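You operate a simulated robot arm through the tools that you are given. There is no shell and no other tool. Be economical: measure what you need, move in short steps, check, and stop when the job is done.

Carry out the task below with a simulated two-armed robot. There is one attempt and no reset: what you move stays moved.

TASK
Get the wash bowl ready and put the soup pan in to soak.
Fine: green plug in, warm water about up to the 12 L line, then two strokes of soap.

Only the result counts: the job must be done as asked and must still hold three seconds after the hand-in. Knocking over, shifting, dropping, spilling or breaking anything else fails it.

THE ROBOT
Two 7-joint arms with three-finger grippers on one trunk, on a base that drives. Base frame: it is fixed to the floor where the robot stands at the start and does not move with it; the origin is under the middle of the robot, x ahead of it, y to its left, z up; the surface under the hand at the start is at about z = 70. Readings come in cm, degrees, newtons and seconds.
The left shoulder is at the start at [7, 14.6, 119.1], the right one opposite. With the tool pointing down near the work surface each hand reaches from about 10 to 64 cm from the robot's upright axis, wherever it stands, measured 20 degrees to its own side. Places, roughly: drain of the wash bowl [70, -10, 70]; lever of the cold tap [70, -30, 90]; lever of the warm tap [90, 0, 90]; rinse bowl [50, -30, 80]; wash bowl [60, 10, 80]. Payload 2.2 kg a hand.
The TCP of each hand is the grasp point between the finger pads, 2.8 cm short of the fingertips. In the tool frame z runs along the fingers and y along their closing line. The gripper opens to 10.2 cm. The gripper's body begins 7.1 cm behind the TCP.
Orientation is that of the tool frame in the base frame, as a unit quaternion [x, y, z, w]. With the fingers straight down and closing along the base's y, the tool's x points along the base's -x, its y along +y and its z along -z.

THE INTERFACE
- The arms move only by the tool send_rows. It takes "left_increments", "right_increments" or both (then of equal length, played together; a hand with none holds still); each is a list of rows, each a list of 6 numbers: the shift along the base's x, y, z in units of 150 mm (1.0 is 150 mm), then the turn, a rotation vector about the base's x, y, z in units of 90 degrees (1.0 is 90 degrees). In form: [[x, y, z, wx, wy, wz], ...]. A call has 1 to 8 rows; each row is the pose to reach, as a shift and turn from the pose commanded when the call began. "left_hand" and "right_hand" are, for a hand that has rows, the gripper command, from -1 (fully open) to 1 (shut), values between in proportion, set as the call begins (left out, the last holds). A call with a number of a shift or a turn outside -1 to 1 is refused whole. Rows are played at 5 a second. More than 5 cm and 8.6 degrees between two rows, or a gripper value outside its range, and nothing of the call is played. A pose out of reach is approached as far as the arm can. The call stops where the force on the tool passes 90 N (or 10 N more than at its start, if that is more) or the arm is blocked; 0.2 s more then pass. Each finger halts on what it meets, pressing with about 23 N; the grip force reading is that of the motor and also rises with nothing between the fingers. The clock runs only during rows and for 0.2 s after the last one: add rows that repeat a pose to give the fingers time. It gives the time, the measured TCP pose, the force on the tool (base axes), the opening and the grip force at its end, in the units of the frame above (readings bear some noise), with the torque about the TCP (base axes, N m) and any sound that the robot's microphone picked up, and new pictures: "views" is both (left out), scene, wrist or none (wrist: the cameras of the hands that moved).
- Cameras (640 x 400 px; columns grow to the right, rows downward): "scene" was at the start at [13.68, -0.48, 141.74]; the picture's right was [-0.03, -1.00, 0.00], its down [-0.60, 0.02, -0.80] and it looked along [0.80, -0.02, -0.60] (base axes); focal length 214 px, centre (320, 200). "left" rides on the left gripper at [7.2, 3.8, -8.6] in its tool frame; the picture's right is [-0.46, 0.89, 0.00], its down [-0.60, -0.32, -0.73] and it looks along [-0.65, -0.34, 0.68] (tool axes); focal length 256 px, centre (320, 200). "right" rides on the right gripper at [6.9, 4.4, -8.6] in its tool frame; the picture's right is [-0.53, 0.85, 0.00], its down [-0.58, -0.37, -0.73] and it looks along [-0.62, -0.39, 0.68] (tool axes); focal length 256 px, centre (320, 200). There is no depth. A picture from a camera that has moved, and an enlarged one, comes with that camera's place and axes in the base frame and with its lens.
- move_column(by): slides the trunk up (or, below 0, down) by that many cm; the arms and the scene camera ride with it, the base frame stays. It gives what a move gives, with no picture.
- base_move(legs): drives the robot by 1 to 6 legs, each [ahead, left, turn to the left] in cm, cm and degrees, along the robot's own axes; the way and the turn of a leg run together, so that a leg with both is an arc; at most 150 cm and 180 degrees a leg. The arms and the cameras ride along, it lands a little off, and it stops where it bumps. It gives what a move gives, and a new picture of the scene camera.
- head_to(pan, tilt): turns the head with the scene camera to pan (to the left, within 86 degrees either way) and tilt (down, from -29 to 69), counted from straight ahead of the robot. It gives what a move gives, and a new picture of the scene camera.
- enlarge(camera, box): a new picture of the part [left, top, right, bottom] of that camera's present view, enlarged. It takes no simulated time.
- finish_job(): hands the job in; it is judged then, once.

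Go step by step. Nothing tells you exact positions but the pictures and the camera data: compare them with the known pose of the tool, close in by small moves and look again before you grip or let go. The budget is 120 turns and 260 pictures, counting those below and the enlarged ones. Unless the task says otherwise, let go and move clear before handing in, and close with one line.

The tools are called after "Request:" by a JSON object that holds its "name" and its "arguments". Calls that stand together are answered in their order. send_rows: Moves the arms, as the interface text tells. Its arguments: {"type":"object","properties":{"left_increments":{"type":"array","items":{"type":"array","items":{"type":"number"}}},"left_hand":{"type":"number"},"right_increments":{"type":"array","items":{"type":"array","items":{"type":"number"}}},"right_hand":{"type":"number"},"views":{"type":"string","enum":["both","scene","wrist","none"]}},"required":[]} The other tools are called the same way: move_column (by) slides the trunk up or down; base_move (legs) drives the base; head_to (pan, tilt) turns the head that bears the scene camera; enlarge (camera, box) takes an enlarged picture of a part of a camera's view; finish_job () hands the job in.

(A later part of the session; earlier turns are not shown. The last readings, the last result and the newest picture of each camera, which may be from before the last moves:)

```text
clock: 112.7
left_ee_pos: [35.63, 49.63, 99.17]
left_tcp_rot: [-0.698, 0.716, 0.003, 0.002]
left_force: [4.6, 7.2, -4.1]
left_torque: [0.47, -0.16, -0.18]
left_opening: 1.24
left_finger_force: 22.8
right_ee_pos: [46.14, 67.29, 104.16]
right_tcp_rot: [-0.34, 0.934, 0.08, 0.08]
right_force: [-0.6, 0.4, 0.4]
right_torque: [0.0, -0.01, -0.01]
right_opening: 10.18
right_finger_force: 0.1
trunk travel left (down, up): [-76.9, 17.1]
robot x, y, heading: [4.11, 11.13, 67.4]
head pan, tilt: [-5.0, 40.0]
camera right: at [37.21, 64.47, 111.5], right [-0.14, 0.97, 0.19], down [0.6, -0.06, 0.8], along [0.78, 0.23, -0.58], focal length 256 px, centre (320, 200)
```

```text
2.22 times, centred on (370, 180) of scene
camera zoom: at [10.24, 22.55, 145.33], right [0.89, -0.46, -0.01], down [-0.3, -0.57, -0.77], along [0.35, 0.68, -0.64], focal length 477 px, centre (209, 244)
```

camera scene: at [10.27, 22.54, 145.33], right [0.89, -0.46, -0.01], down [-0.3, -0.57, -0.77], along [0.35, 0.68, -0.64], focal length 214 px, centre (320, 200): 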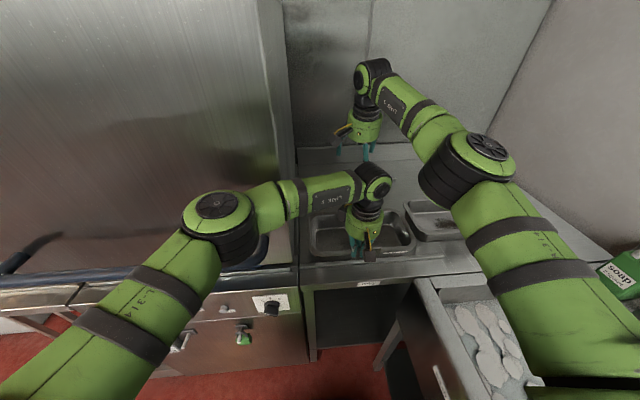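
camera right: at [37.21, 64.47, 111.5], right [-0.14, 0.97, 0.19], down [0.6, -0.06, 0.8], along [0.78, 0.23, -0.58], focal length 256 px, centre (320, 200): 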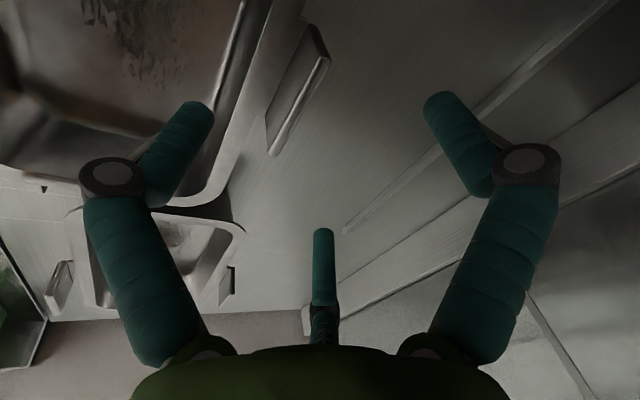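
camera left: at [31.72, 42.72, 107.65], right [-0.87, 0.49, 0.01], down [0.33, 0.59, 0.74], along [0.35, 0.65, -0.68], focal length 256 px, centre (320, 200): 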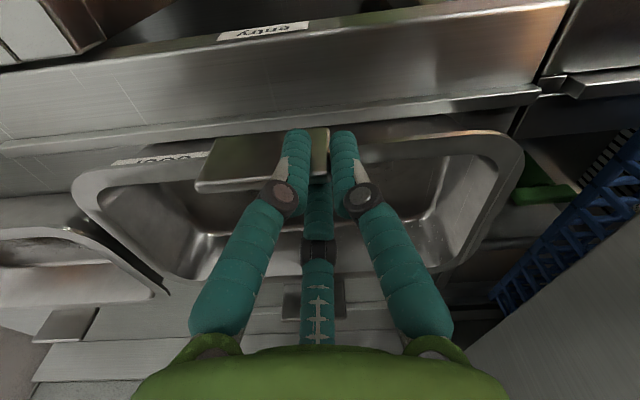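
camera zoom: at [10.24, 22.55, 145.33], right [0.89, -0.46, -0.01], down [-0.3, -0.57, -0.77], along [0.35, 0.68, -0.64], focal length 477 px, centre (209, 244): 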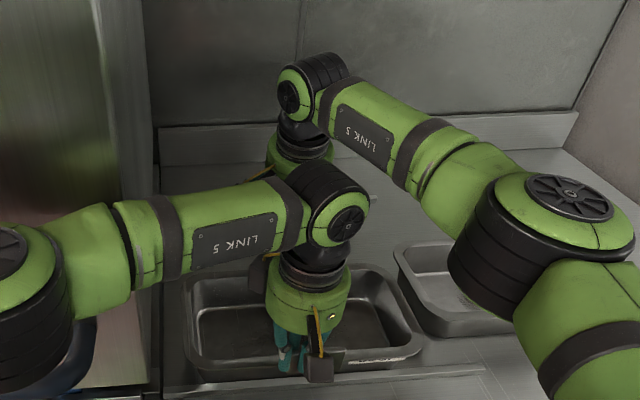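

Aligned with the far plate. I pre-close partway, lower to z≈99.2, then grip.

Request:
{"name": "send_rows", "arguments": {"right_increments": [[0, 0, 0, 0, 0, 0], [0, 0, -0.1, 0, 0, 0], [0, 0, -0.2, 0, 0, 0], [0, 0, -0.33, 0, 0, 0], [0, 0, -0.33, 0, 0, 0]], "right_hand": 0.15, "views": "wrist"}}

```text
clock: 113.9
left_ee_pos: [35.63, 49.63, 99.33]
left_tcp_rot: [-0.698, 0.716, 0.003, 0.002]
left_force: [6.3, 7.0, -2.9]
left_torque: [0.36, -0.34, -0.22]
left_opening: 1.24
left_finger_force: 23.0
right_ee_pos: [46.06, 67.28, 99.24]
right_tcp_rot: [-0.34, 0.934, 0.079, 0.079]
right_force: [0.5, 0.4, 0.9]
right_torque: [-0.01, -0.01, -0.03]
right_opening: 4.33
right_finger_force: 0.1
trunk travel left (down, up): [-76.9, 17.1]
robot x, y, heading: [4.41, 11.68, 67.3]
head pan, tilt: [-5.0, 40.0]
camera right: at [37.16, 64.5, 106.6], right [-0.14, 0.97, 0.19], down [0.6, -0.06, 0.8], along [0.79, 0.23, -0.58], focal length 256 px, centre (320, 200)
```

right: 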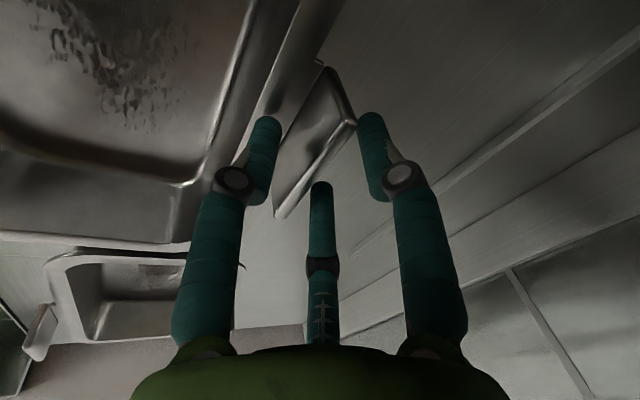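

Plate lies between the inner digit and the two outer ones. Closing the right hand.

Request:
{"name": "send_rows", "arguments": {"right_increments": [[0, 0, 0, 0, 0, 0], [0, 0, 0, 0, 0, 0], [0, 0, 0, 0, 0, 0], [0, 0, 0, 0, 0, 0]], "right_hand": 1, "views": "wrist"}}

```text
clock: 114.9
left_ee_pos: [35.69, 49.8, 99.3]
left_tcp_rot: [-0.698, 0.716, 0.004, 0.004]
left_force: [12.2, 16.0, -4.9]
left_torque: [0.61, -0.31, -0.17]
left_opening: 1.24
left_finger_force: 22.8
right_ee_pos: [45.92, 67.23, 99.18]
right_tcp_rot: [-0.339, 0.934, 0.077, 0.077]
right_force: [-12.0, -17.3, 0.2]
right_torque: [-0.87, 0.51, -0.35]
right_opening: 2.26
right_finger_force: 22.9
trunk travel left (down, up): [-76.9, 17.1]
robot x, y, heading: [3.55, 11.24, 67.2]
head pan, tilt: [-5.0, 40.0]
camera right: at [37.07, 64.41, 106.6], right [-0.14, 0.97, 0.18], down [0.61, -0.06, 0.79], along [0.78, 0.22, -0.58], focal length 256 px, centre (320, 200)
```

right: 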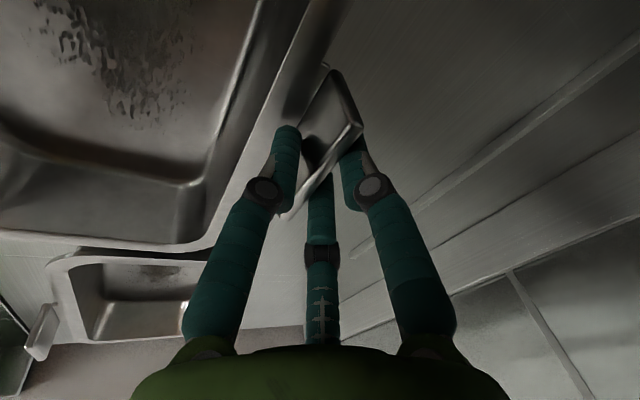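

Both handles are held, with ~20 N tension between the hands. I ease the right hand inward slightly and lift both together 3 cm.

Request:
{"name": "send_rows", "arguments": {"right_increments": [[-0.006, -0.015, 0, 0, 0, 0], [-0.012, -0.03, 0, 0, 0, 0], [-0.012, -0.03, 0.04, 0, 0, 0], [-0.012, -0.03, 0.08, 0, 0, 0], [-0.012, -0.03, 0.13, 0, 0, 0], [-0.012, -0.03, 0.2, 0, 0, 0], [-0.012, -0.03, 0.2, 0, 0, 0]], "left_increments": [[0, 0, 0, 0, 0, 0], [0, 0, 0, 0, 0, 0], [0, 0, 0.04, 0, 0, 0], [0, 0, 0.08, 0, 0, 0], [0, 0, 0.13, 0, 0, 0], [0, 0, 0.2, 0, 0, 0], [0, 0, 0.2, 0, 0, 0]]}}

Request:
{"name": "enlarge", "arguments": {"camera": "scene", "box": [290, 90, 450, 270]}}

```text
clock: 116.5
left_ee_pos: [35.45, 49.54, 102.24]
left_tcp_rot: [-0.698, 0.716, 0.002, 0.003]
left_force: [-0.1, -2.2, 2.5]
left_torque: [-0.07, 0.11, -0.15]
left_opening: 1.24
left_finger_force: 22.8
right_ee_pos: [45.87, 66.82, 102.27]
right_tcp_rot: [-0.339, 0.934, 0.079, 0.08]
right_force: [1.6, 0.6, 0.0]
right_torque: [-0.01, -0.03, 0.0]
right_opening: 0.2
right_finger_force: 22.8
trunk travel left (down, up): [-76.9, 17.1]
robot x, y, heading: [4.01, 11.81, 67.5]
head pan, tilt: [-5.0, 40.0]
camera scene: at [10.18, 22.51, 145.35], right [0.89, -0.46, -0.01], down [-0.3, -0.57, -0.77], along [0.35, 0.68, -0.64], focal length 214 px, centre (320, 200)
camera right: at [37.05, 63.98, 109.67], right [-0.14, 0.97, 0.19], down [0.6, -0.07, 0.8], along [0.79, 0.23, -0.58], focal length 256 px, centre (320, 200)
camera left: at [31.62, 42.66, 110.82], right [-0.87, 0.49, 0.0], down [0.33, 0.59, 0.74], along [0.36, 0.64, -0.68], focal length 256 px, centre (320, 200)
```

scene: 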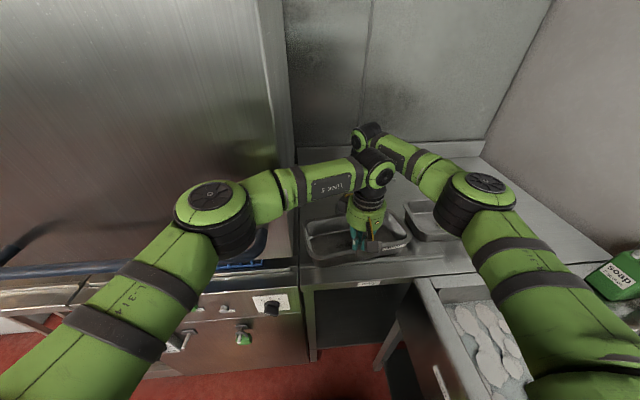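
right: 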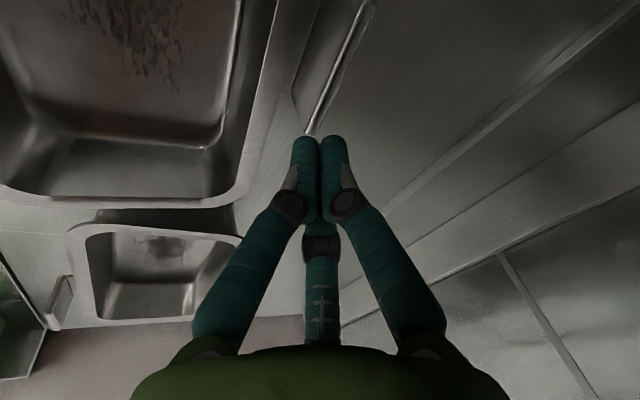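
left: 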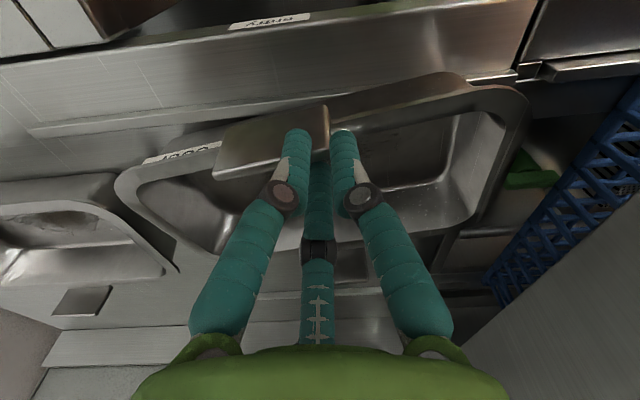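

```text
2.22 times, centred on (370, 180) of scene
camera zoom: at [10.18, 22.51, 145.35], right [0.89, -0.46, -0.01], down [-0.3, -0.57, -0.77], along [0.35, 0.68, -0.64], focal length 477 px, centre (209, 244)
```

zoom: 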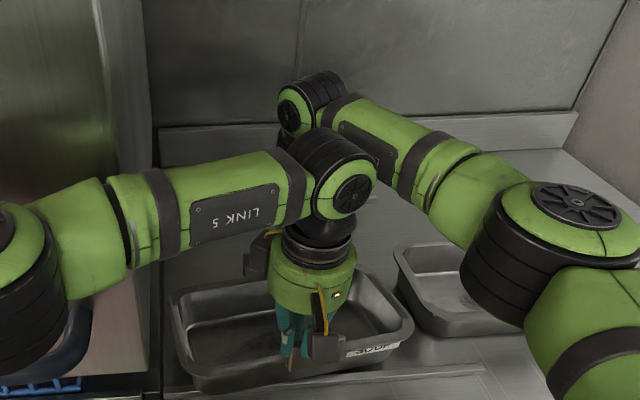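

The right grip slipped off (too shallow and tilted); the left still holds. I set the pan back down, raise and straighten the right hand's tilt, and look again.

Request:
{"name": "send_rows", "arguments": {"left_increments": [[0, 0, -0.07, 0, 0, 0], [0, 0, -0.14, 0, 0, 0], [0, 0, -0.2, 0, 0, 0], [0, 0, -0.2, 0, 0, 0], [0, 0, -0.2, 0, 0, 0]], "right_increments": [[0, 0, 0.07, 0, 0, 0], [0, 0, 0.14, 0, 0, 0], [0, 0, 0.2, -0.05, 0.021, 0], [0, 0, 0.2, -0.1, 0.042, 0], [0, 0, 0.2, -0.135, 0.056, 0]], "right_hand": -1, "views": "wrist"}}

Request:
{"name": "enlarge", "arguments": {"camera": "scene", "box": [290, 90, 450, 270]}}

```text
clock: 117.7
left_ee_pos: [35.08, 49.66, 99.47]
left_tcp_rot: [-0.699, 0.715, 0.002, 0.005]
left_force: [1.2, -2.3, 22.8]
left_torque: [0.18, -0.23, -0.02]
left_opening: 1.06
left_finger_force: 22.7
right_ee_pos: [45.02, 65.97, 105.45]
right_tcp_rot: [-0.342, 0.938, 0.03, 0.039]
right_force: [-0.4, -0.7, 0.0]
right_torque: [0.0, 0.01, 0.0]
right_opening: 10.22
right_finger_force: 0.0
right hand out of reach, approached as far as the arm can: row 4, 5
trunk travel left (down, up): [-76.9, 17.1]
robot x, y, heading: [3.75, 11.26, 67.2]
head pan, tilt: [-5.0, 40.0]
camera right: at [36.44, 64.18, 113.4], right [-0.14, 0.99, 0.08], down [0.64, 0.03, 0.77], along [0.76, 0.16, -0.63], focal length 256 px, centre (320, 200)
camera left: at [31.15, 42.82, 107.95], right [-0.87, 0.49, 0.0], down [0.33, 0.59, 0.74], along [0.36, 0.65, -0.67], focal length 256 px, centre (320, 200)
```

right: 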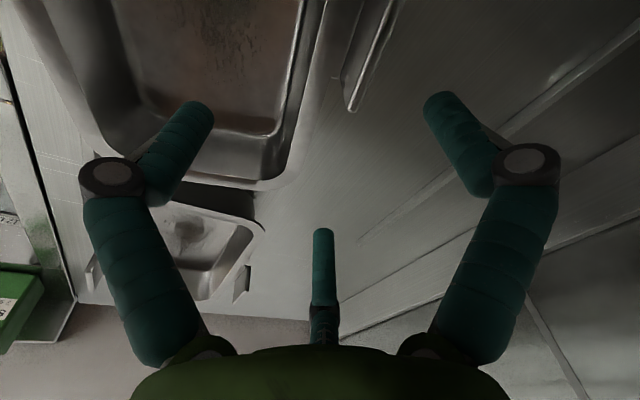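
left: 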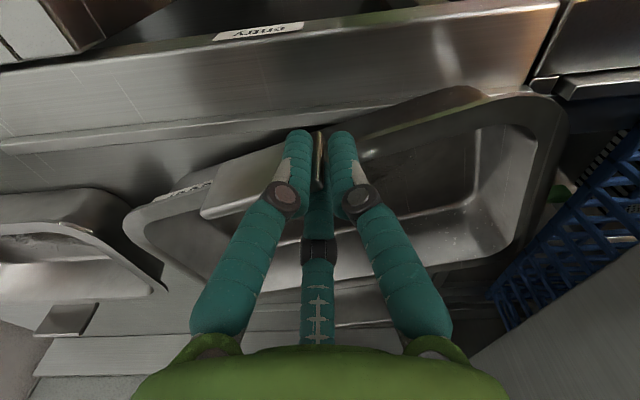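

```text
2.22 times, centred on (370, 180) of scene
camera zoom: at [9.43, 22.53, 145.37], right [0.89, -0.46, 0.0], down [-0.3, -0.57, -0.77], along [0.36, 0.68, -0.64], focal length 477 px, centre (209, 244)
```

zoom: 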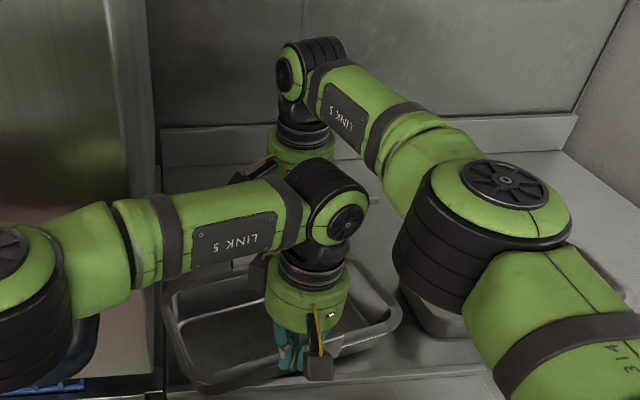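

The pan sits crooked with the left grip at the end of its plate. I release the left hand, raise it, and look at how the pan settles.

Request:
{"name": "send_rows", "arguments": {"left_increments": [[0, 0, 0.02, 0, 0, 0], [0, 0, 0.02, 0, 0, 0], [0, 0, 0.02, 0, 0, 0], [0, 0, 0.15, 0, 0, 0], [0, 0, 0.35, 0, 0, 0], [0, 0, 0.55, 0, 0, 0], [0, 0, 0.55, 0, 0, 0]], "left_hand": -1, "views": "wrist"}}

Request:
{"name": "enlarge", "arguments": {"camera": "scene", "box": [290, 130, 450, 270]}}

Request:
{"name": "enlarge", "arguments": {"camera": "right", "box": [0, 0, 640, 400]}}

```text
clock: 119.3
left_ee_pos: [35.14, 49.86, 107.76]
left_tcp_rot: [-0.699, 0.715, 0.001, 0.004]
left_force: [0.4, -0.1, -0.4]
left_torque: [-0.01, -0.01, 0.02]
left_opening: 10.19
left_finger_force: 0.0
right_ee_pos: [45.28, 66.24, 105.17]
right_tcp_rot: [-0.342, 0.938, 0.031, 0.039]
right_force: [-0.1, -0.3, -0.1]
right_torque: [-0.01, 0.01, 0.0]
right_opening: 10.2
right_finger_force: 0.0
trunk travel left (down, up): [-76.9, 17.1]
robot x, y, heading: [3.97, 11.41, 67.2]
head pan, tilt: [-5.0, 40.0]
camera left: at [31.25, 42.93, 116.17], right [-0.87, 0.49, 0.0], down [0.33, 0.59, 0.74], along [0.36, 0.64, -0.68], focal length 256 px, centre (320, 200)
```

left: 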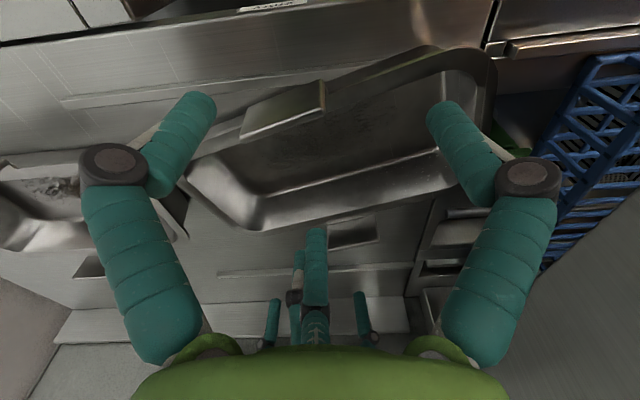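

```text
2.86 times, centred on (370, 200) of scene
camera zoom: at [9.71, 22.77, 145.35], right [0.89, -0.46, 0.0], down [-0.3, -0.57, -0.77], along [0.36, 0.68, -0.64], focal length 613 px, centre (177, 200)
```

zoom: 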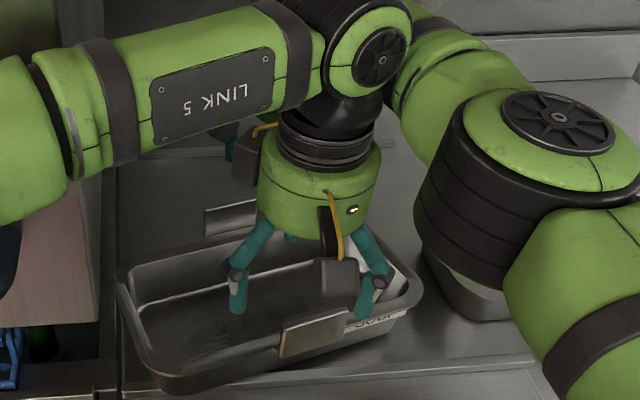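

```text
1.00 times, centred on (320, 200) of right (not enlarged: the box is as wide or as high as the picture)
camera zoom: at [36.69, 64.36, 113.24], right [-0.14, 0.99, 0.08], down [0.64, 0.03, 0.77], along [0.76, 0.15, -0.63], focal length 256 px, centre (320, 200)
```

zoom: 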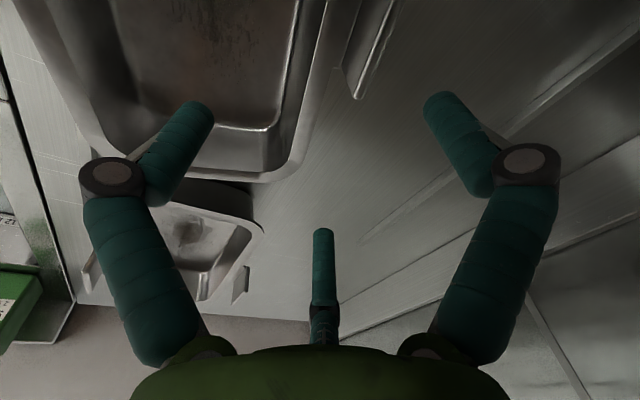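

The pan has turned about 12° and sits near the rail; near plate centre ≈ (s 16.6, l 62.0). I drive 2.5 cm closer, then bring the left hand onto the plate's centre with matching yaw.

Request:
{"name": "base_move", "arguments": {"legs": [[2.5, 0, 0.3]]}}

Request:
{"name": "send_rows", "arguments": {"left_increments": [[0.1, -0.03, 0, 0, 0, 0.07], [0.2, -0.07, 0, 0, 0, 0.14], [0.2, -0.07, 0, 0, 0, 0.204], [0.2, -0.07, 0, 0, 0, 0.204]], "views": "wrist"}}

```text
clock: 120.2
left_ee_pos: [35.2, 49.93, 108.37]
left_tcp_rot: [-0.693, 0.721, 0.006, 0.011]
left_force: [0.5, -0.1, -0.3]
left_torque: [0.02, 0.01, -0.04]
left_opening: 10.22
left_finger_force: 0.0
right_ee_pos: [45.43, 67.03, 106.0]
right_tcp_rot: [-0.34, 0.939, 0.035, 0.042]
right_force: [0.3, 0.1, -0.1]
right_torque: [0.02, -0.01, 0.0]
right_opening: 10.22
right_finger_force: 0.1
trunk travel left (down, up): [-76.9, 17.1]
robot x, y, heading: [4.63, 13.15, 67.8]
head pan, tilt: [-5.0, 40.0]
stopped in leg 1: the robot was blocked; the commanded pose is now the measured one
camera scene: at [9.42, 23.08, 145.49], right [0.89, -0.46, 0.0], down [-0.29, -0.56, -0.78], along [0.36, 0.69, -0.63], focal length 214 px, centre (320, 200)
```

scene: 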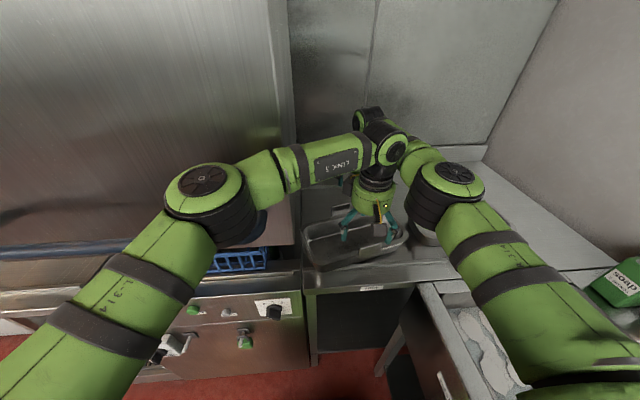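

```text
clock: 121.2
left_ee_pos: [38.23, 50.79, 107.64]
left_tcp_rot: [0.803, -0.596, -0.002, -0.001]
left_force: [-0.7, -0.2, 0.6]
left_torque: [0.0, -0.03, 0.01]
left_opening: 10.23
left_finger_force: 0.0
right_ee_pos: [49.49, 67.14, 105.01]
right_tcp_rot: [-0.307, 0.951, 0.027, 0.037]
right_force: [-0.1, 0.7, 0.5]
right_torque: [-0.01, -0.03, 0.0]
right_opening: 10.19
right_finger_force: 0.1
trunk travel left (down, up): [-76.9, 17.1]
robot x, y, heading: [4.78, 13.46, 67.5]
head pan, tilt: [-5.0, 40.0]
camera left: at [36.76, 43.02, 116.21], right [-0.98, 0.19, 0.0], down [0.13, 0.67, 0.73], along [0.14, 0.72, -0.68], focal length 256 px, centre (320, 200)
```

left: 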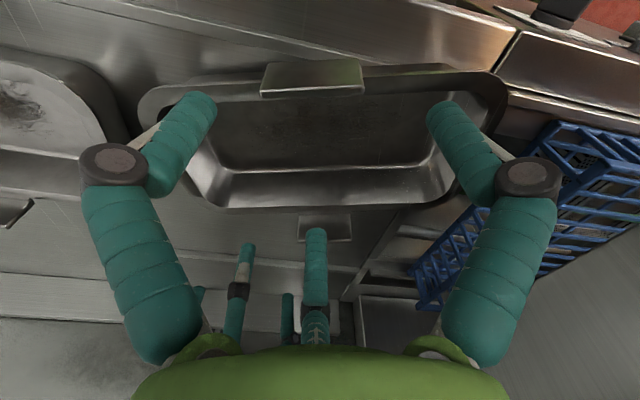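

Well aligned with the plate's centre now. I lower and close the left hand.

Request:
{"name": "send_rows", "arguments": {"left_increments": [[0.04, 0.025, -0.15, 0, 0, 0], [0.04, 0.025, -0.3, 0, 0, 0], [0.04, 0.025, -0.45, 0, 0, 0], [0.04, 0.025, -0.6, 0, 0, 0], [0.04, 0.025, -0.6, 0, 0, 0]], "views": "none"}}

Request:
{"name": "send_rows", "arguments": {"left_increments": [[0, 0, 0, 0, 0, 0], [0, 0, 0, 0, 0, 0], [0, 0, 0, 0, 0, 0], [0, 0, 0, 0, 0, 0]], "left_hand": 1, "views": "wrist"}}

```text
clock: 122.4
left_ee_pos: [38.77, 51.36, 98.38]
left_tcp_rot: [0.801, -0.598, -0.005, 0.0]
left_force: [0.0, -0.1, 0.1]
left_torque: [0.0, -0.01, 0.02]
left_opening: 10.17
left_finger_force: 0.1
left hand out of reach, approached as far as the arm can: row 1, 2, 3, 4, 5
right_ee_pos: [46.02, 68.46, 105.08]
right_tcp_rot: [-0.342, 0.938, 0.031, 0.036]
right_force: [0.6, -0.4, 0.6]
right_torque: [0.01, -0.01, -0.02]
right_opening: 10.18
right_finger_force: 0.1
trunk travel left (down, up): [-76.9, 17.1]
robot x, y, heading: [4.54, 13.26, 67.9]
head pan, tilt: [-5.0, 40.0]
```

```text
clock: 123.4
left_ee_pos: [38.8, 51.14, 98.45]
left_tcp_rot: [0.801, -0.599, -0.002, 0.001]
left_force: [0.6, 0.7, -4.2]
left_torque: [-0.51, 0.02, -0.01]
left_opening: 1.05
left_finger_force: 23.3
right_ee_pos: [46.27, 68.49, 105.19]
right_tcp_rot: [-0.342, 0.939, 0.032, 0.037]
right_force: [0.0, -0.1, -0.6]
right_torque: [0.0, -0.02, -0.02]
right_opening: 10.2
right_finger_force: 0.0
trunk travel left (down, up): [-76.9, 17.1]
robot x, y, heading: [4.47, 13.46, 67.8]
head pan, tilt: [-5.0, 40.0]
camera left: at [37.24, 43.43, 106.9], right [-0.98, 0.2, 0.0], down [0.14, 0.67, 0.73], along [0.14, 0.72, -0.68], focal length 256 px, centre (320, 200)
```

left: 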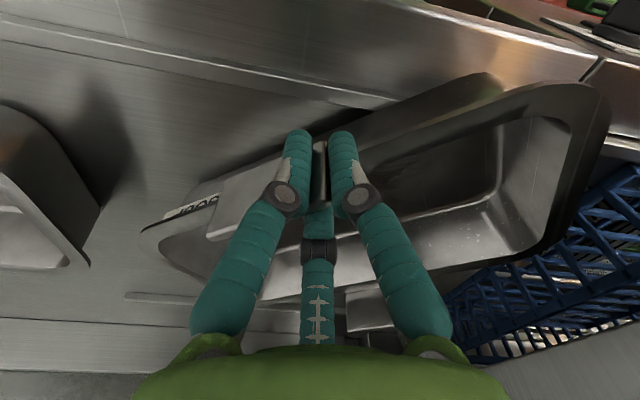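

The pan turns whenever the digits close, but the left grip is firm. I test a small lift with the left hand to judge the weight and how the pan hangs.

Request:
{"name": "send_rows", "arguments": {"left_increments": [[0, 0, 0.05, 0, 0, 0], [0, 0, 0.1, 0, 0, 0], [0, 0, 0.16, 0, 0, 0], [0, 0, 0.22, 0, 0, 0], [0, 0, 0.22, 0, 0, 0]], "views": "wrist"}}

Request:
{"name": "enlarge", "arguments": {"camera": "scene", "box": [270, 130, 450, 280]}}

```text
clock: 124.6
left_ee_pos: [38.09, 50.48, 99.41]
left_tcp_rot: [0.8, -0.6, -0.008, 0.02]
left_force: [0.2, -1.1, -4.8]
left_torque: [-0.49, 0.01, 0.01]
left_opening: 1.12
left_finger_force: 22.1
right_ee_pos: [46.51, 68.76, 106.64]
right_tcp_rot: [-0.339, 0.939, 0.04, 0.044]
right_force: [0.1, -0.7, -0.3]
right_torque: [0.0, 0.04, -0.01]
right_opening: 10.23
right_finger_force: 0.0
trunk travel left (down, up): [-76.9, 17.1]
robot x, y, heading: [4.65, 13.25, 67.9]
head pan, tilt: [-5.0, 40.0]
camera left: at [36.88, 42.98, 108.28], right [-0.98, 0.2, 0.03], down [0.16, 0.69, 0.71], along [0.12, 0.7, -0.7], focal length 256 px, centre (320, 200)
```

left: 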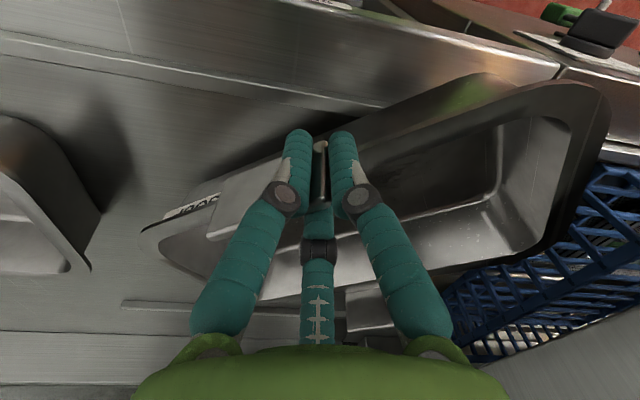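

```text
2.67 times, centred on (360, 205) of scene
camera zoom: at [10.64, 24.93, 145.3], right [0.89, -0.46, 0.0], down [-0.3, -0.57, -0.77], along [0.35, 0.68, -0.64], focal length 572 px, centre (213, 187)
```

zoom: 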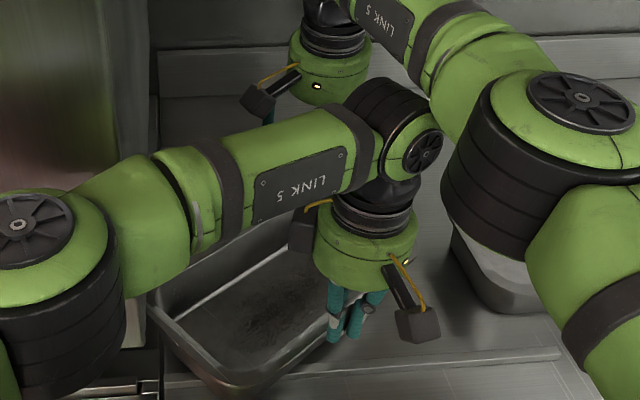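

The force and torque (4.8 N at 10 cm) show the pan is light, ~0.5 kg, and already held rigidly by the left hand alone. I raise the trunk to lift it clear.

Request:
{"name": "move_column", "arguments": {"by": 6}}

Request:
{"name": "enlarge", "arguments": {"camera": "scene", "box": [230, 100, 470, 300]}}

Request:
{"name": "enlarge", "arguments": {"camera": "left", "box": [0, 0, 640, 400]}}

```text
clock: 125.6
left_ee_pos: [38.2, 50.55, 105.53]
left_tcp_rot: [0.8, -0.599, -0.006, 0.02]
left_force: [0.7, 0.2, -5.2]
left_torque: [-0.52, 0.03, 0.01]
left_opening: 1.07
left_finger_force: 22.9
right_ee_pos: [46.62, 68.7, 112.39]
right_tcp_rot: [-0.339, 0.939, 0.042, 0.045]
right_force: [0.3, -0.1, 0.4]
right_torque: [0.01, 0.02, -0.02]
right_opening: 10.18
right_finger_force: 0.0
trunk travel left (down, up): [-82.9, 11.1]
robot x, y, heading: [4.42, 13.04, 67.5]
head pan, tilt: [-5.0, 40.0]
```

```text
2.00 times, centred on (350, 200) of scene
camera zoom: at [10.79, 24.92, 151.31], right [0.89, -0.46, 0.0], down [-0.3, -0.57, -0.77], along [0.35, 0.68, -0.64], focal length 429 px, centre (260, 200)
```

zoom: 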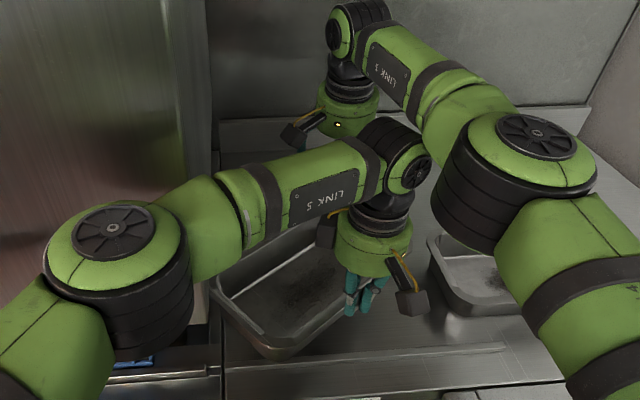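

```text
1.00 times, centred on (320, 200) of left (not enlarged: the box is as wide or as high as the picture)
camera zoom: at [37.0, 43.08, 114.35], right [-0.98, 0.2, 0.03], down [0.16, 0.69, 0.71], along [0.12, 0.7, -0.7], focal length 256 px, centre (320, 200)
```

zoom: 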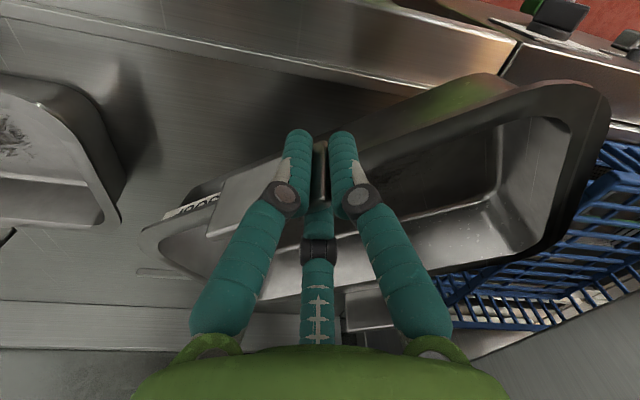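

The pan hangs rigidly from the left hand. I raise it above the mash pan's height and swing its left end away from the hood before backing off.

Request:
{"name": "move_column", "arguments": {"by": 5}}

Request:
{"name": "send_rows", "arguments": {"left_increments": [[0, 0, 0, 0, 0, -0.06], [0, 0, 0, 0, 0, -0.12], [0, 0, 0, 0, 0, -0.2], [0, 0, 0, 0, 0, -0.2]], "right_increments": [[0, 0, 0.1, 0, 0, 0], [0, 0, 0.2, 0, 0, 0], [0, 0, 0.3, 0, 0, 0], [0, 0, 0.3, 0, 0, 0]]}}

```text
clock: 126.5
left_ee_pos: [38.3, 50.64, 110.68]
left_tcp_rot: [0.801, -0.599, -0.007, 0.02]
left_force: [0.4, -0.2, -5.3]
left_torque: [-0.54, 0.04, 0.0]
left_opening: 1.1
left_finger_force: 23.1
right_ee_pos: [46.66, 68.68, 117.42]
right_tcp_rot: [-0.339, 0.939, 0.041, 0.044]
right_force: [-0.4, -0.6, 1.0]
right_torque: [0.01, -0.03, -0.04]
right_opening: 10.22
right_finger_force: 0.1
trunk travel left (down, up): [-87.9, 6.1]
robot x, y, heading: [4.47, 13.14, 67.7]
head pan, tilt: [-5.0, 40.0]
```

```text
clock: 127.5
left_ee_pos: [38.92, 51.27, 112.72]
left_tcp_rot: [-0.699, 0.715, 0.002, -0.002]
left_force: [-0.8, -0.2, -5.2]
left_torque: [-0.5, 0.16, 0.0]
left_opening: 1.08
left_finger_force: 22.9
right_ee_pos: [46.47, 67.77, 120.7]
right_tcp_rot: [-0.341, 0.939, 0.031, 0.035]
right_force: [-0.1, -0.5, -0.1]
right_torque: [0.0, 0.0, 0.02]
right_opening: 10.21
right_finger_force: 0.1
trunk travel left (down, up): [-87.9, 6.1]
robot x, y, heading: [4.71, 13.27, 67.8]
head pan, tilt: [-5.0, 40.0]
camera scene: at [10.93, 24.7, 156.3], right [0.89, -0.46, 0.0], down [-0.3, -0.57, -0.77], along [0.35, 0.68, -0.64], focal length 214 px, centre (320, 200)
camera right: at [38.03, 65.99, 128.69], right [-0.13, 0.99, 0.08], down [0.64, 0.03, 0.77], along [0.76, 0.15, -0.64], focal length 256 px, centre (320, 200)
camera left: at [35.05, 44.4, 121.24], right [-0.87, 0.48, 0.01], down [0.33, 0.6, 0.73], along [0.35, 0.64, -0.68], focal length 256 px, centre (320, 200)
```

scene: 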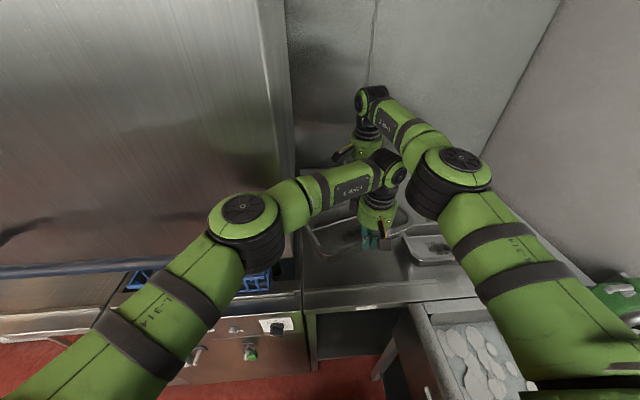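
right: 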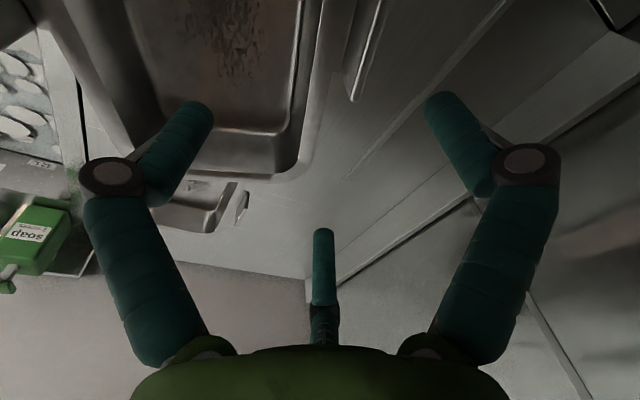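
left: 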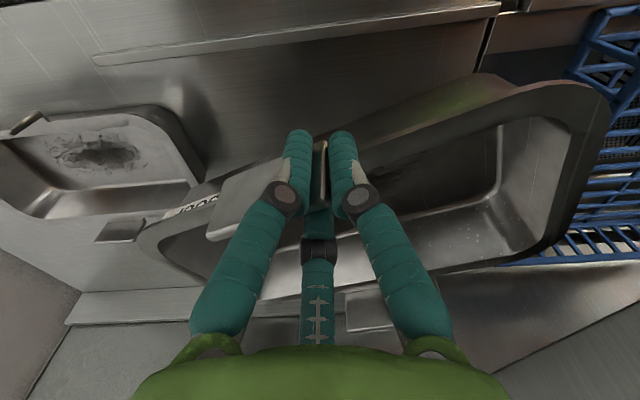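

All clear; I back straight off from the counter with the pan.

Request:
{"name": "base_move", "arguments": {"legs": [[-24, 0, 0]]}}

```text
clock: 129.3
left_ee_pos: [29.63, 29.61, 112.43]
left_tcp_rot: [-0.7, 0.714, 0.0, -0.003]
left_force: [0.5, 0.6, -5.5]
left_torque: [-0.5, 0.19, 0.02]
left_opening: 1.09
left_finger_force: 22.6
right_ee_pos: [37.15, 46.14, 120.37]
right_tcp_rot: [-0.339, 0.94, 0.029, 0.035]
right_force: [0.4, 0.6, -0.2]
right_torque: [-0.04, -0.02, -0.01]
right_opening: 10.2
right_finger_force: 0.1
trunk travel left (down, up): [-87.9, 6.1]
robot x, y, heading: [-4.8, -8.97, 67.5]
head pan, tilt: [-5.0, 40.0]
camera scene: at [1.57, 3.32, 156.22], right [0.89, -0.46, 0.0], down [-0.3, -0.57, -0.76], along [0.35, 0.68, -0.65], focal length 214 px, centre (320, 200)
```

scene: 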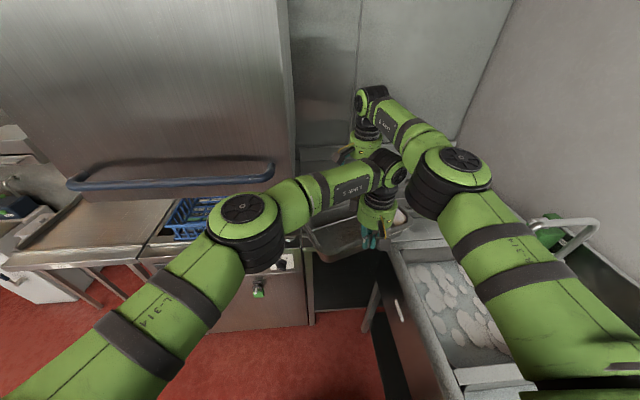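

I note the dishwasher hood got pushed up by the left arm; I'll lower it again afterwards. First the pan: I move away from the sink front, turn to face it and look.

Request:
{"name": "base_move", "arguments": {"legs": [[0, 17, 0], [0, 0, -90]]}}

Request:
{"name": "enlarge", "arguments": {"camera": "left", "box": [0, 0, 640, 400]}}

```text
clock: 134.6
left_ee_pos: [17.69, -37.35, 112.73]
left_tcp_rot: [0.023, 1.0, 0.002, 0.0]
left_force: [0.2, 0.7, -4.8]
left_torque: [0.18, 0.47, 0.0]
left_opening: 1.07
left_finger_force: 23.3
right_ee_pos: [33.95, -45.5, 120.55]
right_tcp_rot: [0.435, 0.899, -0.006, 0.046]
right_force: [-1.2, -0.5, -0.3]
right_torque: [0.0, 0.0, -0.04]
right_opening: 10.19
right_finger_force: 0.1
trunk travel left (down, up): [-87.9, 6.1]
robot x, y, heading: [-20.39, -2.55, -23.6]
head pan, tilt: [-5.0, 40.0]
camera scene: at [-7.87, -9.03, 156.27], right [-0.48, -0.88, 0.0], down [-0.56, 0.31, -0.77], along [0.67, -0.37, -0.64], focal length 214 px, centre (320, 200)
```

scene: 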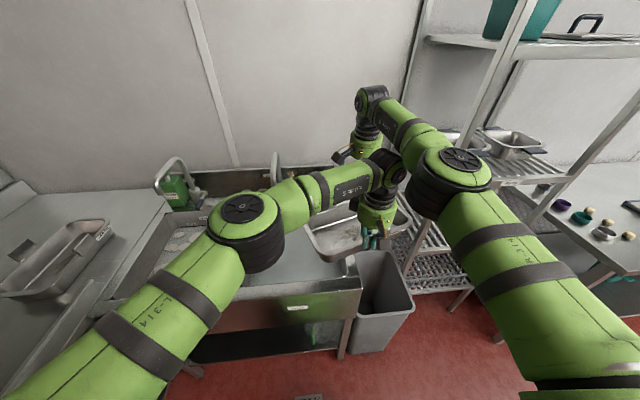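

```text
1.00 times, centred on (320, 200) of left (not enlarged: the box is as wide or as high as the picture)
camera zoom: at [10.73, -33.08, 121.18], right [0.51, 0.86, 0.0], down [0.59, -0.35, 0.73], along [0.63, -0.37, -0.68], focal length 256 px, centre (320, 200)
```

zoom: 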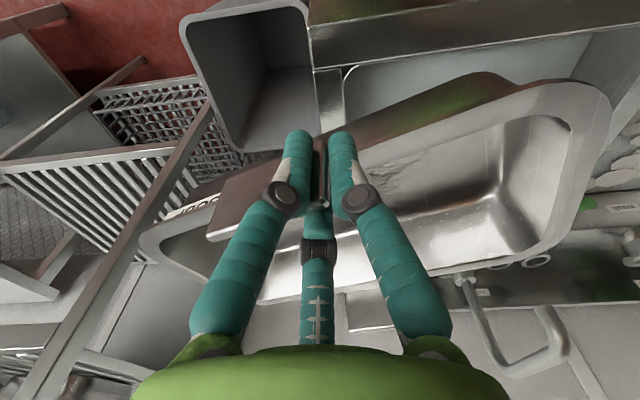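

The pan is in front of me at s≈41. I drive left to line up with the wash bowl, keeping short of the spouts.

Request:
{"name": "base_move", "arguments": {"legs": [[0, 33, 1.0]]}}

Request:
{"name": "head_to", "arguments": {"pan": 0, "tilt": 50}}

```text
clock: 136.8
left_ee_pos: [30.95, -7.01, 112.55]
left_tcp_rot: [0.015, 1.0, 0.003, -0.001]
left_force: [-1.0, 0.3, -5.4]
left_torque: [0.17, 0.46, 0.0]
left_opening: 1.08
left_finger_force: 23.2
right_ee_pos: [47.41, -14.81, 120.51]
right_tcp_rot: [0.427, 0.903, -0.004, 0.047]
right_force: [0.3, 0.8, 0.2]
right_torque: [0.0, -0.03, 0.02]
right_opening: 10.19
right_finger_force: 0.1
trunk travel left (down, up): [-87.9, 6.1]
robot x, y, heading: [-7.26, 27.37, -22.8]
head pan, tilt: [-5.0, 40.0]
camera scene: at [4.91, 20.83, 156.26], right [-0.46, -0.89, 0.0], down [-0.57, 0.3, -0.77], along [0.68, -0.35, -0.64], focal length 214 px, centre (320, 200)
```

scene: 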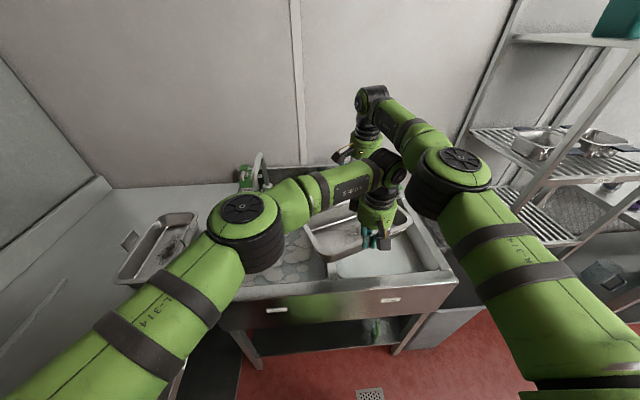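

```text
clock: 137.5
left_ee_pos: [31.1, -6.87, 112.57]
left_tcp_rot: [0.014, 1.0, 0.002, -0.001]
left_force: [-0.5, 0.9, -5.2]
left_torque: [0.16, 0.49, 0.0]
left_opening: 1.1
left_finger_force: 23.1
right_ee_pos: [47.5, -14.54, 120.65]
right_tcp_rot: [0.427, 0.903, -0.005, 0.047]
right_force: [0.0, -0.2, 0.0]
right_torque: [0.01, -0.01, -0.01]
right_opening: 10.19
right_finger_force: 0.0
trunk travel left (down, up): [-87.9, 6.1]
robot x, y, heading: [-7.04, 27.07, -22.5]
head pan, tilt: [0.0, 50.0]
camera scene: at [4.61, 22.11, 154.85], right [-0.38, -0.92, 0.0], down [-0.71, 0.29, -0.64], along [0.59, -0.25, -0.77], focal length 214 px, centre (320, 200)
```

scene: 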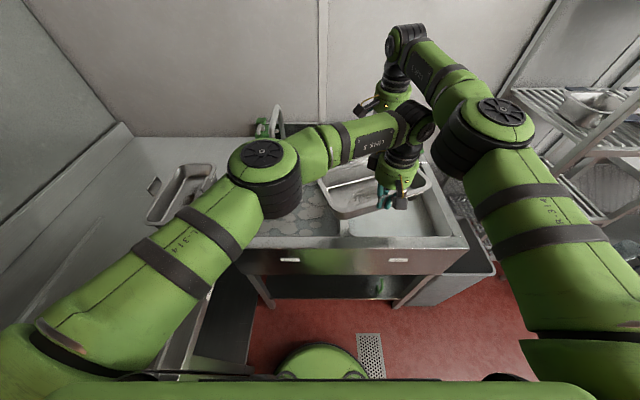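

Next I pull both hands back 13 cm so nothing reaches the taps, then drive up to the sink front.

Request:
{"name": "send_rows", "arguments": {"left_increments": [[-0.16, 0.066, 0, 0, 0, 0], [-0.32, 0.133, 0, 0, 0, 0], [-0.48, 0.2, 0, 0, 0, 0], [-0.64, 0.265, 0, 0, 0, 0], [-0.8, 0.332, 0, 0, 0, 0]], "right_increments": [[-0.16, 0.05, 0, 0, 0, 0], [-0.32, 0.1, 0, 0, 0, 0], [-0.48, 0.15, 0, 0, 0, 0], [-0.64, 0.2, 0.05, 0, 0, 0], [-0.8, 0.25, 0.1, 0, 0, 0]], "views": "none"}}

Request:
{"name": "base_move", "arguments": {"legs": [[14, 0, 0]]}}

```text
clock: 138.7
left_ee_pos: [18.77, -1.67, 112.67]
left_tcp_rot: [0.012, 1.0, 0.002, 0.001]
left_force: [0.5, -0.2, -5.4]
left_torque: [0.14, 0.46, 0.01]
left_opening: 1.08
left_finger_force: 22.8
right_ee_pos: [35.29, -10.99, 122.02]
right_tcp_rot: [0.427, 0.903, -0.003, 0.048]
right_force: [-1.3, -0.4, 0.3]
right_torque: [-0.01, 0.0, 0.01]
right_opening: 10.19
right_finger_force: 0.1
trunk travel left (down, up): [-87.9, 6.1]
robot x, y, heading: [-7.24, 27.45, -22.5]
head pan, tilt: [0.0, 50.0]
```

```text
clock: 140.1
left_ee_pos: [31.63, -7.05, 112.65]
left_tcp_rot: [0.014, 1.0, 0.001, 0.001]
left_force: [-1.5, -0.5, -4.4]
left_torque: [0.14, 0.45, 0.04]
left_opening: 1.08
left_finger_force: 23.0
right_ee_pos: [48.08, -16.1, 122.36]
right_tcp_rot: [0.427, 0.903, -0.005, 0.05]
right_force: [-0.2, 0.5, 1.0]
right_torque: [0.0, -0.02, 0.0]
right_opening: 10.18
right_finger_force: 0.1
trunk travel left (down, up): [-87.9, 6.1]
robot x, y, heading: [5.88, 21.89, -22.5]
head pan, tilt: [0.0, 50.0]
camera scene: at [17.0, 16.95, 154.9], right [-0.38, -0.92, 0.0], down [-0.71, 0.29, -0.64], along [0.6, -0.25, -0.76], focal length 214 px, centre (320, 200)
```

scene: 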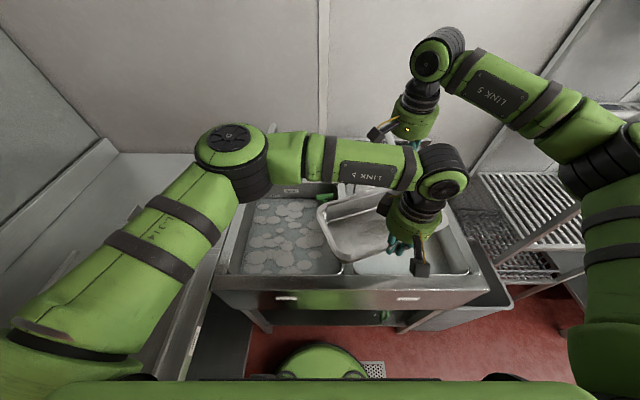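

Now the left hand carries the pan to the left over the wash bowl, straightening it.

Request:
{"name": "send_rows", "arguments": {"left_increments": [[0.07, 0.13, 0, 0, 0, -0.012], [0.14, 0.26, 0, 0, 0, -0.024], [0.21, 0.39, 0, 0, 0, -0.036], [0.28, 0.52, 0, 0, 0, -0.048], [0.35, 0.66, 0, 0, 0, -0.06], [0.42, 0.8, 0, 0, 0, -0.07], [0.42, 0.8, 0, 0, 0, -0.07]], "views": "none"}}

Request:
{"name": "send_rows", "arguments": {"left_increments": [[0.07, 0.13, 0, 0, 0, -0.012], [0.14, 0.26, 0, 0, 0, -0.024], [0.21, 0.39, 0, 0, 0, -0.036], [0.28, 0.52, 0, 0, 0, -0.048], [0.35, 0.66, 0, 0, 0, -0.06], [0.42, 0.8, 0, 0, 0, -0.07], [0.42, 0.8, 0, 0, 0, -0.07]]}}

Request:
{"name": "enlarge", "arguments": {"camera": "right", "box": [0, 0, 640, 400]}}

```text
clock: 141.7
left_ee_pos: [38.09, 4.91, 112.58]
left_tcp_rot: [0.07, 0.998, 0.002, -0.001]
left_force: [0.0, 0.3, -4.9]
left_torque: [0.25, 0.48, 0.0]
left_opening: 1.1
left_finger_force: 23.2
right_ee_pos: [48.4, -16.3, 122.12]
right_tcp_rot: [0.427, 0.903, -0.005, 0.047]
right_force: [-0.3, -0.9, 0.1]
right_torque: [0.01, 0.0, 0.02]
right_opening: 10.18
right_finger_force: 0.1
trunk travel left (down, up): [-87.9, 6.1]
robot x, y, heading: [5.75, 21.82, -22.7]
head pan, tilt: [0.0, 50.0]
```

```text
clock: 143.3
left_ee_pos: [44.47, 16.96, 112.46]
left_tcp_rot: [0.125, 0.992, 0.002, 0.0]
left_force: [-0.1, -0.3, -5.7]
left_torque: [0.3, 0.46, 0.01]
left_opening: 1.06
left_finger_force: 22.7
right_ee_pos: [48.43, -16.27, 122.1]
right_tcp_rot: [0.427, 0.903, -0.005, 0.047]
right_force: [-0.2, 0.3, -0.2]
right_torque: [0.01, 0.01, -0.03]
right_opening: 10.19
right_finger_force: 0.1
trunk travel left (down, up): [-87.9, 6.1]
robot x, y, heading: [5.62, 21.75, -22.7]
head pan, tilt: [0.0, 50.0]
camera scene: at [17.41, 16.76, 154.85], right [-0.38, -0.92, 0.0], down [-0.71, 0.29, -0.64], along [0.59, -0.25, -0.77], focal length 214 px, centre (320, 200)
camera left: at [38.5, 22.74, 121.05], right [0.67, 0.74, 0.0], down [0.51, -0.46, 0.73], along [0.54, -0.49, -0.68], focal length 256 px, centre (320, 200)
```

scene: 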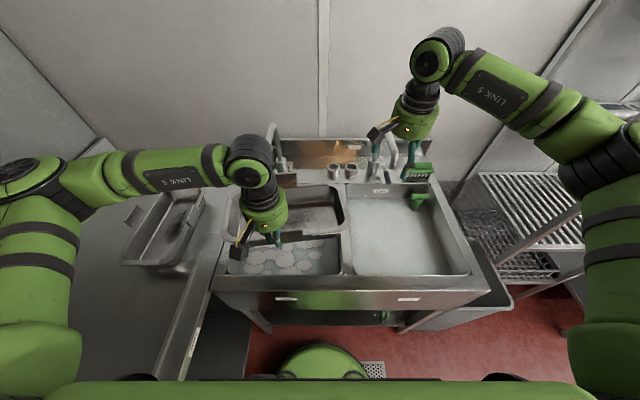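
left: 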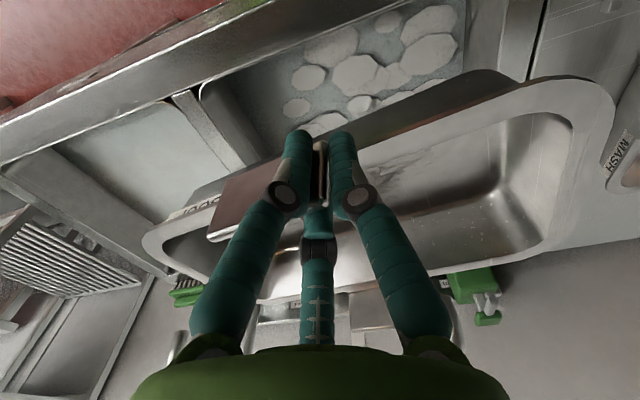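

```text
1.00 times, centred on (320, 200) of right (not enlarged: the box is as wide or as high as the picture)
camera zoom: at [46.75, -7.82, 130.16], right [0.99, 0.13, 0.07], down [0.02, -0.64, 0.77], along [0.14, -0.76, -0.64], focal length 256 px, centre (320, 200)
```

zoom: 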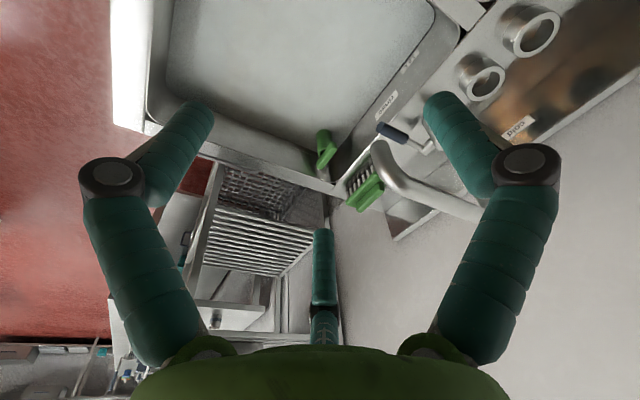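

The pan is straight over the bowl; its centre is about 10 cm ahead and 2 cm right of the left TCP (from the torque). I lower it below the spout outlet, then move it to the bowl's middle.

Request:
{"name": "send_rows", "arguments": {"left_increments": [[0, 0, -0.2, 0, 0, 0], [0, 0, -0.4, 0, 0, 0], [0, 0, -0.6, 0, 0, 0], [0.15, 0.02, -0.6, 0, 0, 0], [0.3, 0.04, -0.6, 0, 0, 0], [0.45, 0.04, -0.6, 0, 0, 0], [0.52, 0.0, -0.6, 0, 0, 0], [0.52, 0.0, -0.6, 0, 0, 0]]}}

Request:
{"name": "enlarge", "arguments": {"camera": "scene", "box": [190, 120, 390, 300]}}

```text
clock: 145.1
left_ee_pos: [52.16, 16.82, 103.56]
left_tcp_rot: [0.124, 0.992, 0.001, -0.001]
left_force: [-0.6, 0.1, -5.8]
left_torque: [0.26, 0.46, -0.01]
left_opening: 1.09
left_finger_force: 23.1
right_ee_pos: [48.48, -16.37, 122.11]
right_tcp_rot: [0.426, 0.903, -0.005, 0.047]
right_force: [-0.6, 0.2, 0.8]
right_torque: [-0.02, 0.0, -0.01]
right_opening: 10.21
right_finger_force: 0.2
trunk travel left (down, up): [-87.9, 6.1]
robot x, y, heading: [5.81, 22.06, -22.8]
head pan, tilt: [0.0, 50.0]
camera scene: at [17.42, 16.84, 154.85], right [-0.38, -0.92, 0.0], down [-0.71, 0.29, -0.64], along [0.59, -0.25, -0.77], focal length 214 px, centre (320, 200)
camera left: at [46.2, 22.63, 112.16], right [0.67, 0.74, 0.0], down [0.51, -0.46, 0.73], along [0.54, -0.49, -0.68], focal length 256 px, centre (320, 200)
```

scene: 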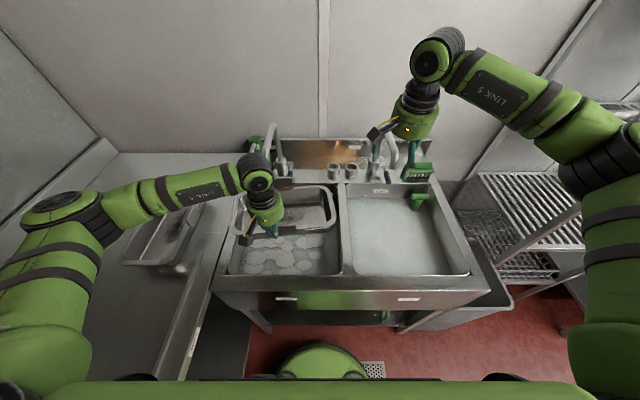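
left: 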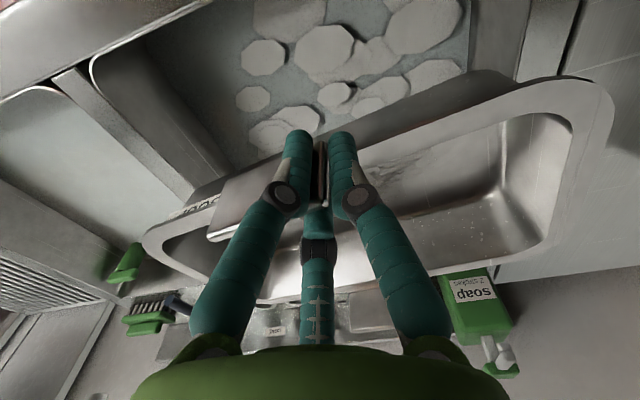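

```text
2.22 times, centred on (290, 210) of scene
camera zoom: at [17.42, 16.84, 154.85], right [-0.38, -0.92, 0.0], down [-0.71, 0.29, -0.64], along [0.59, -0.25, -0.77], focal length 477 px, centre (387, 178)
```

zoom: 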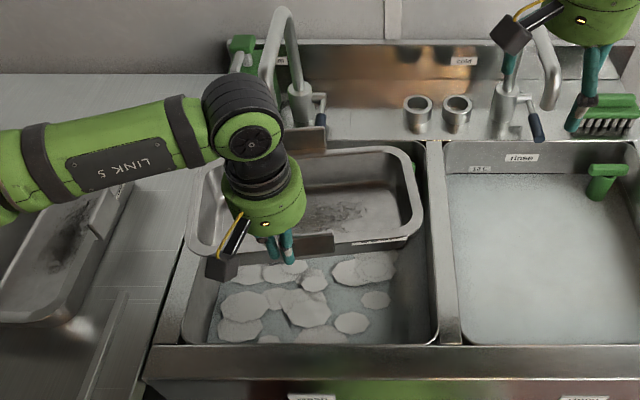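

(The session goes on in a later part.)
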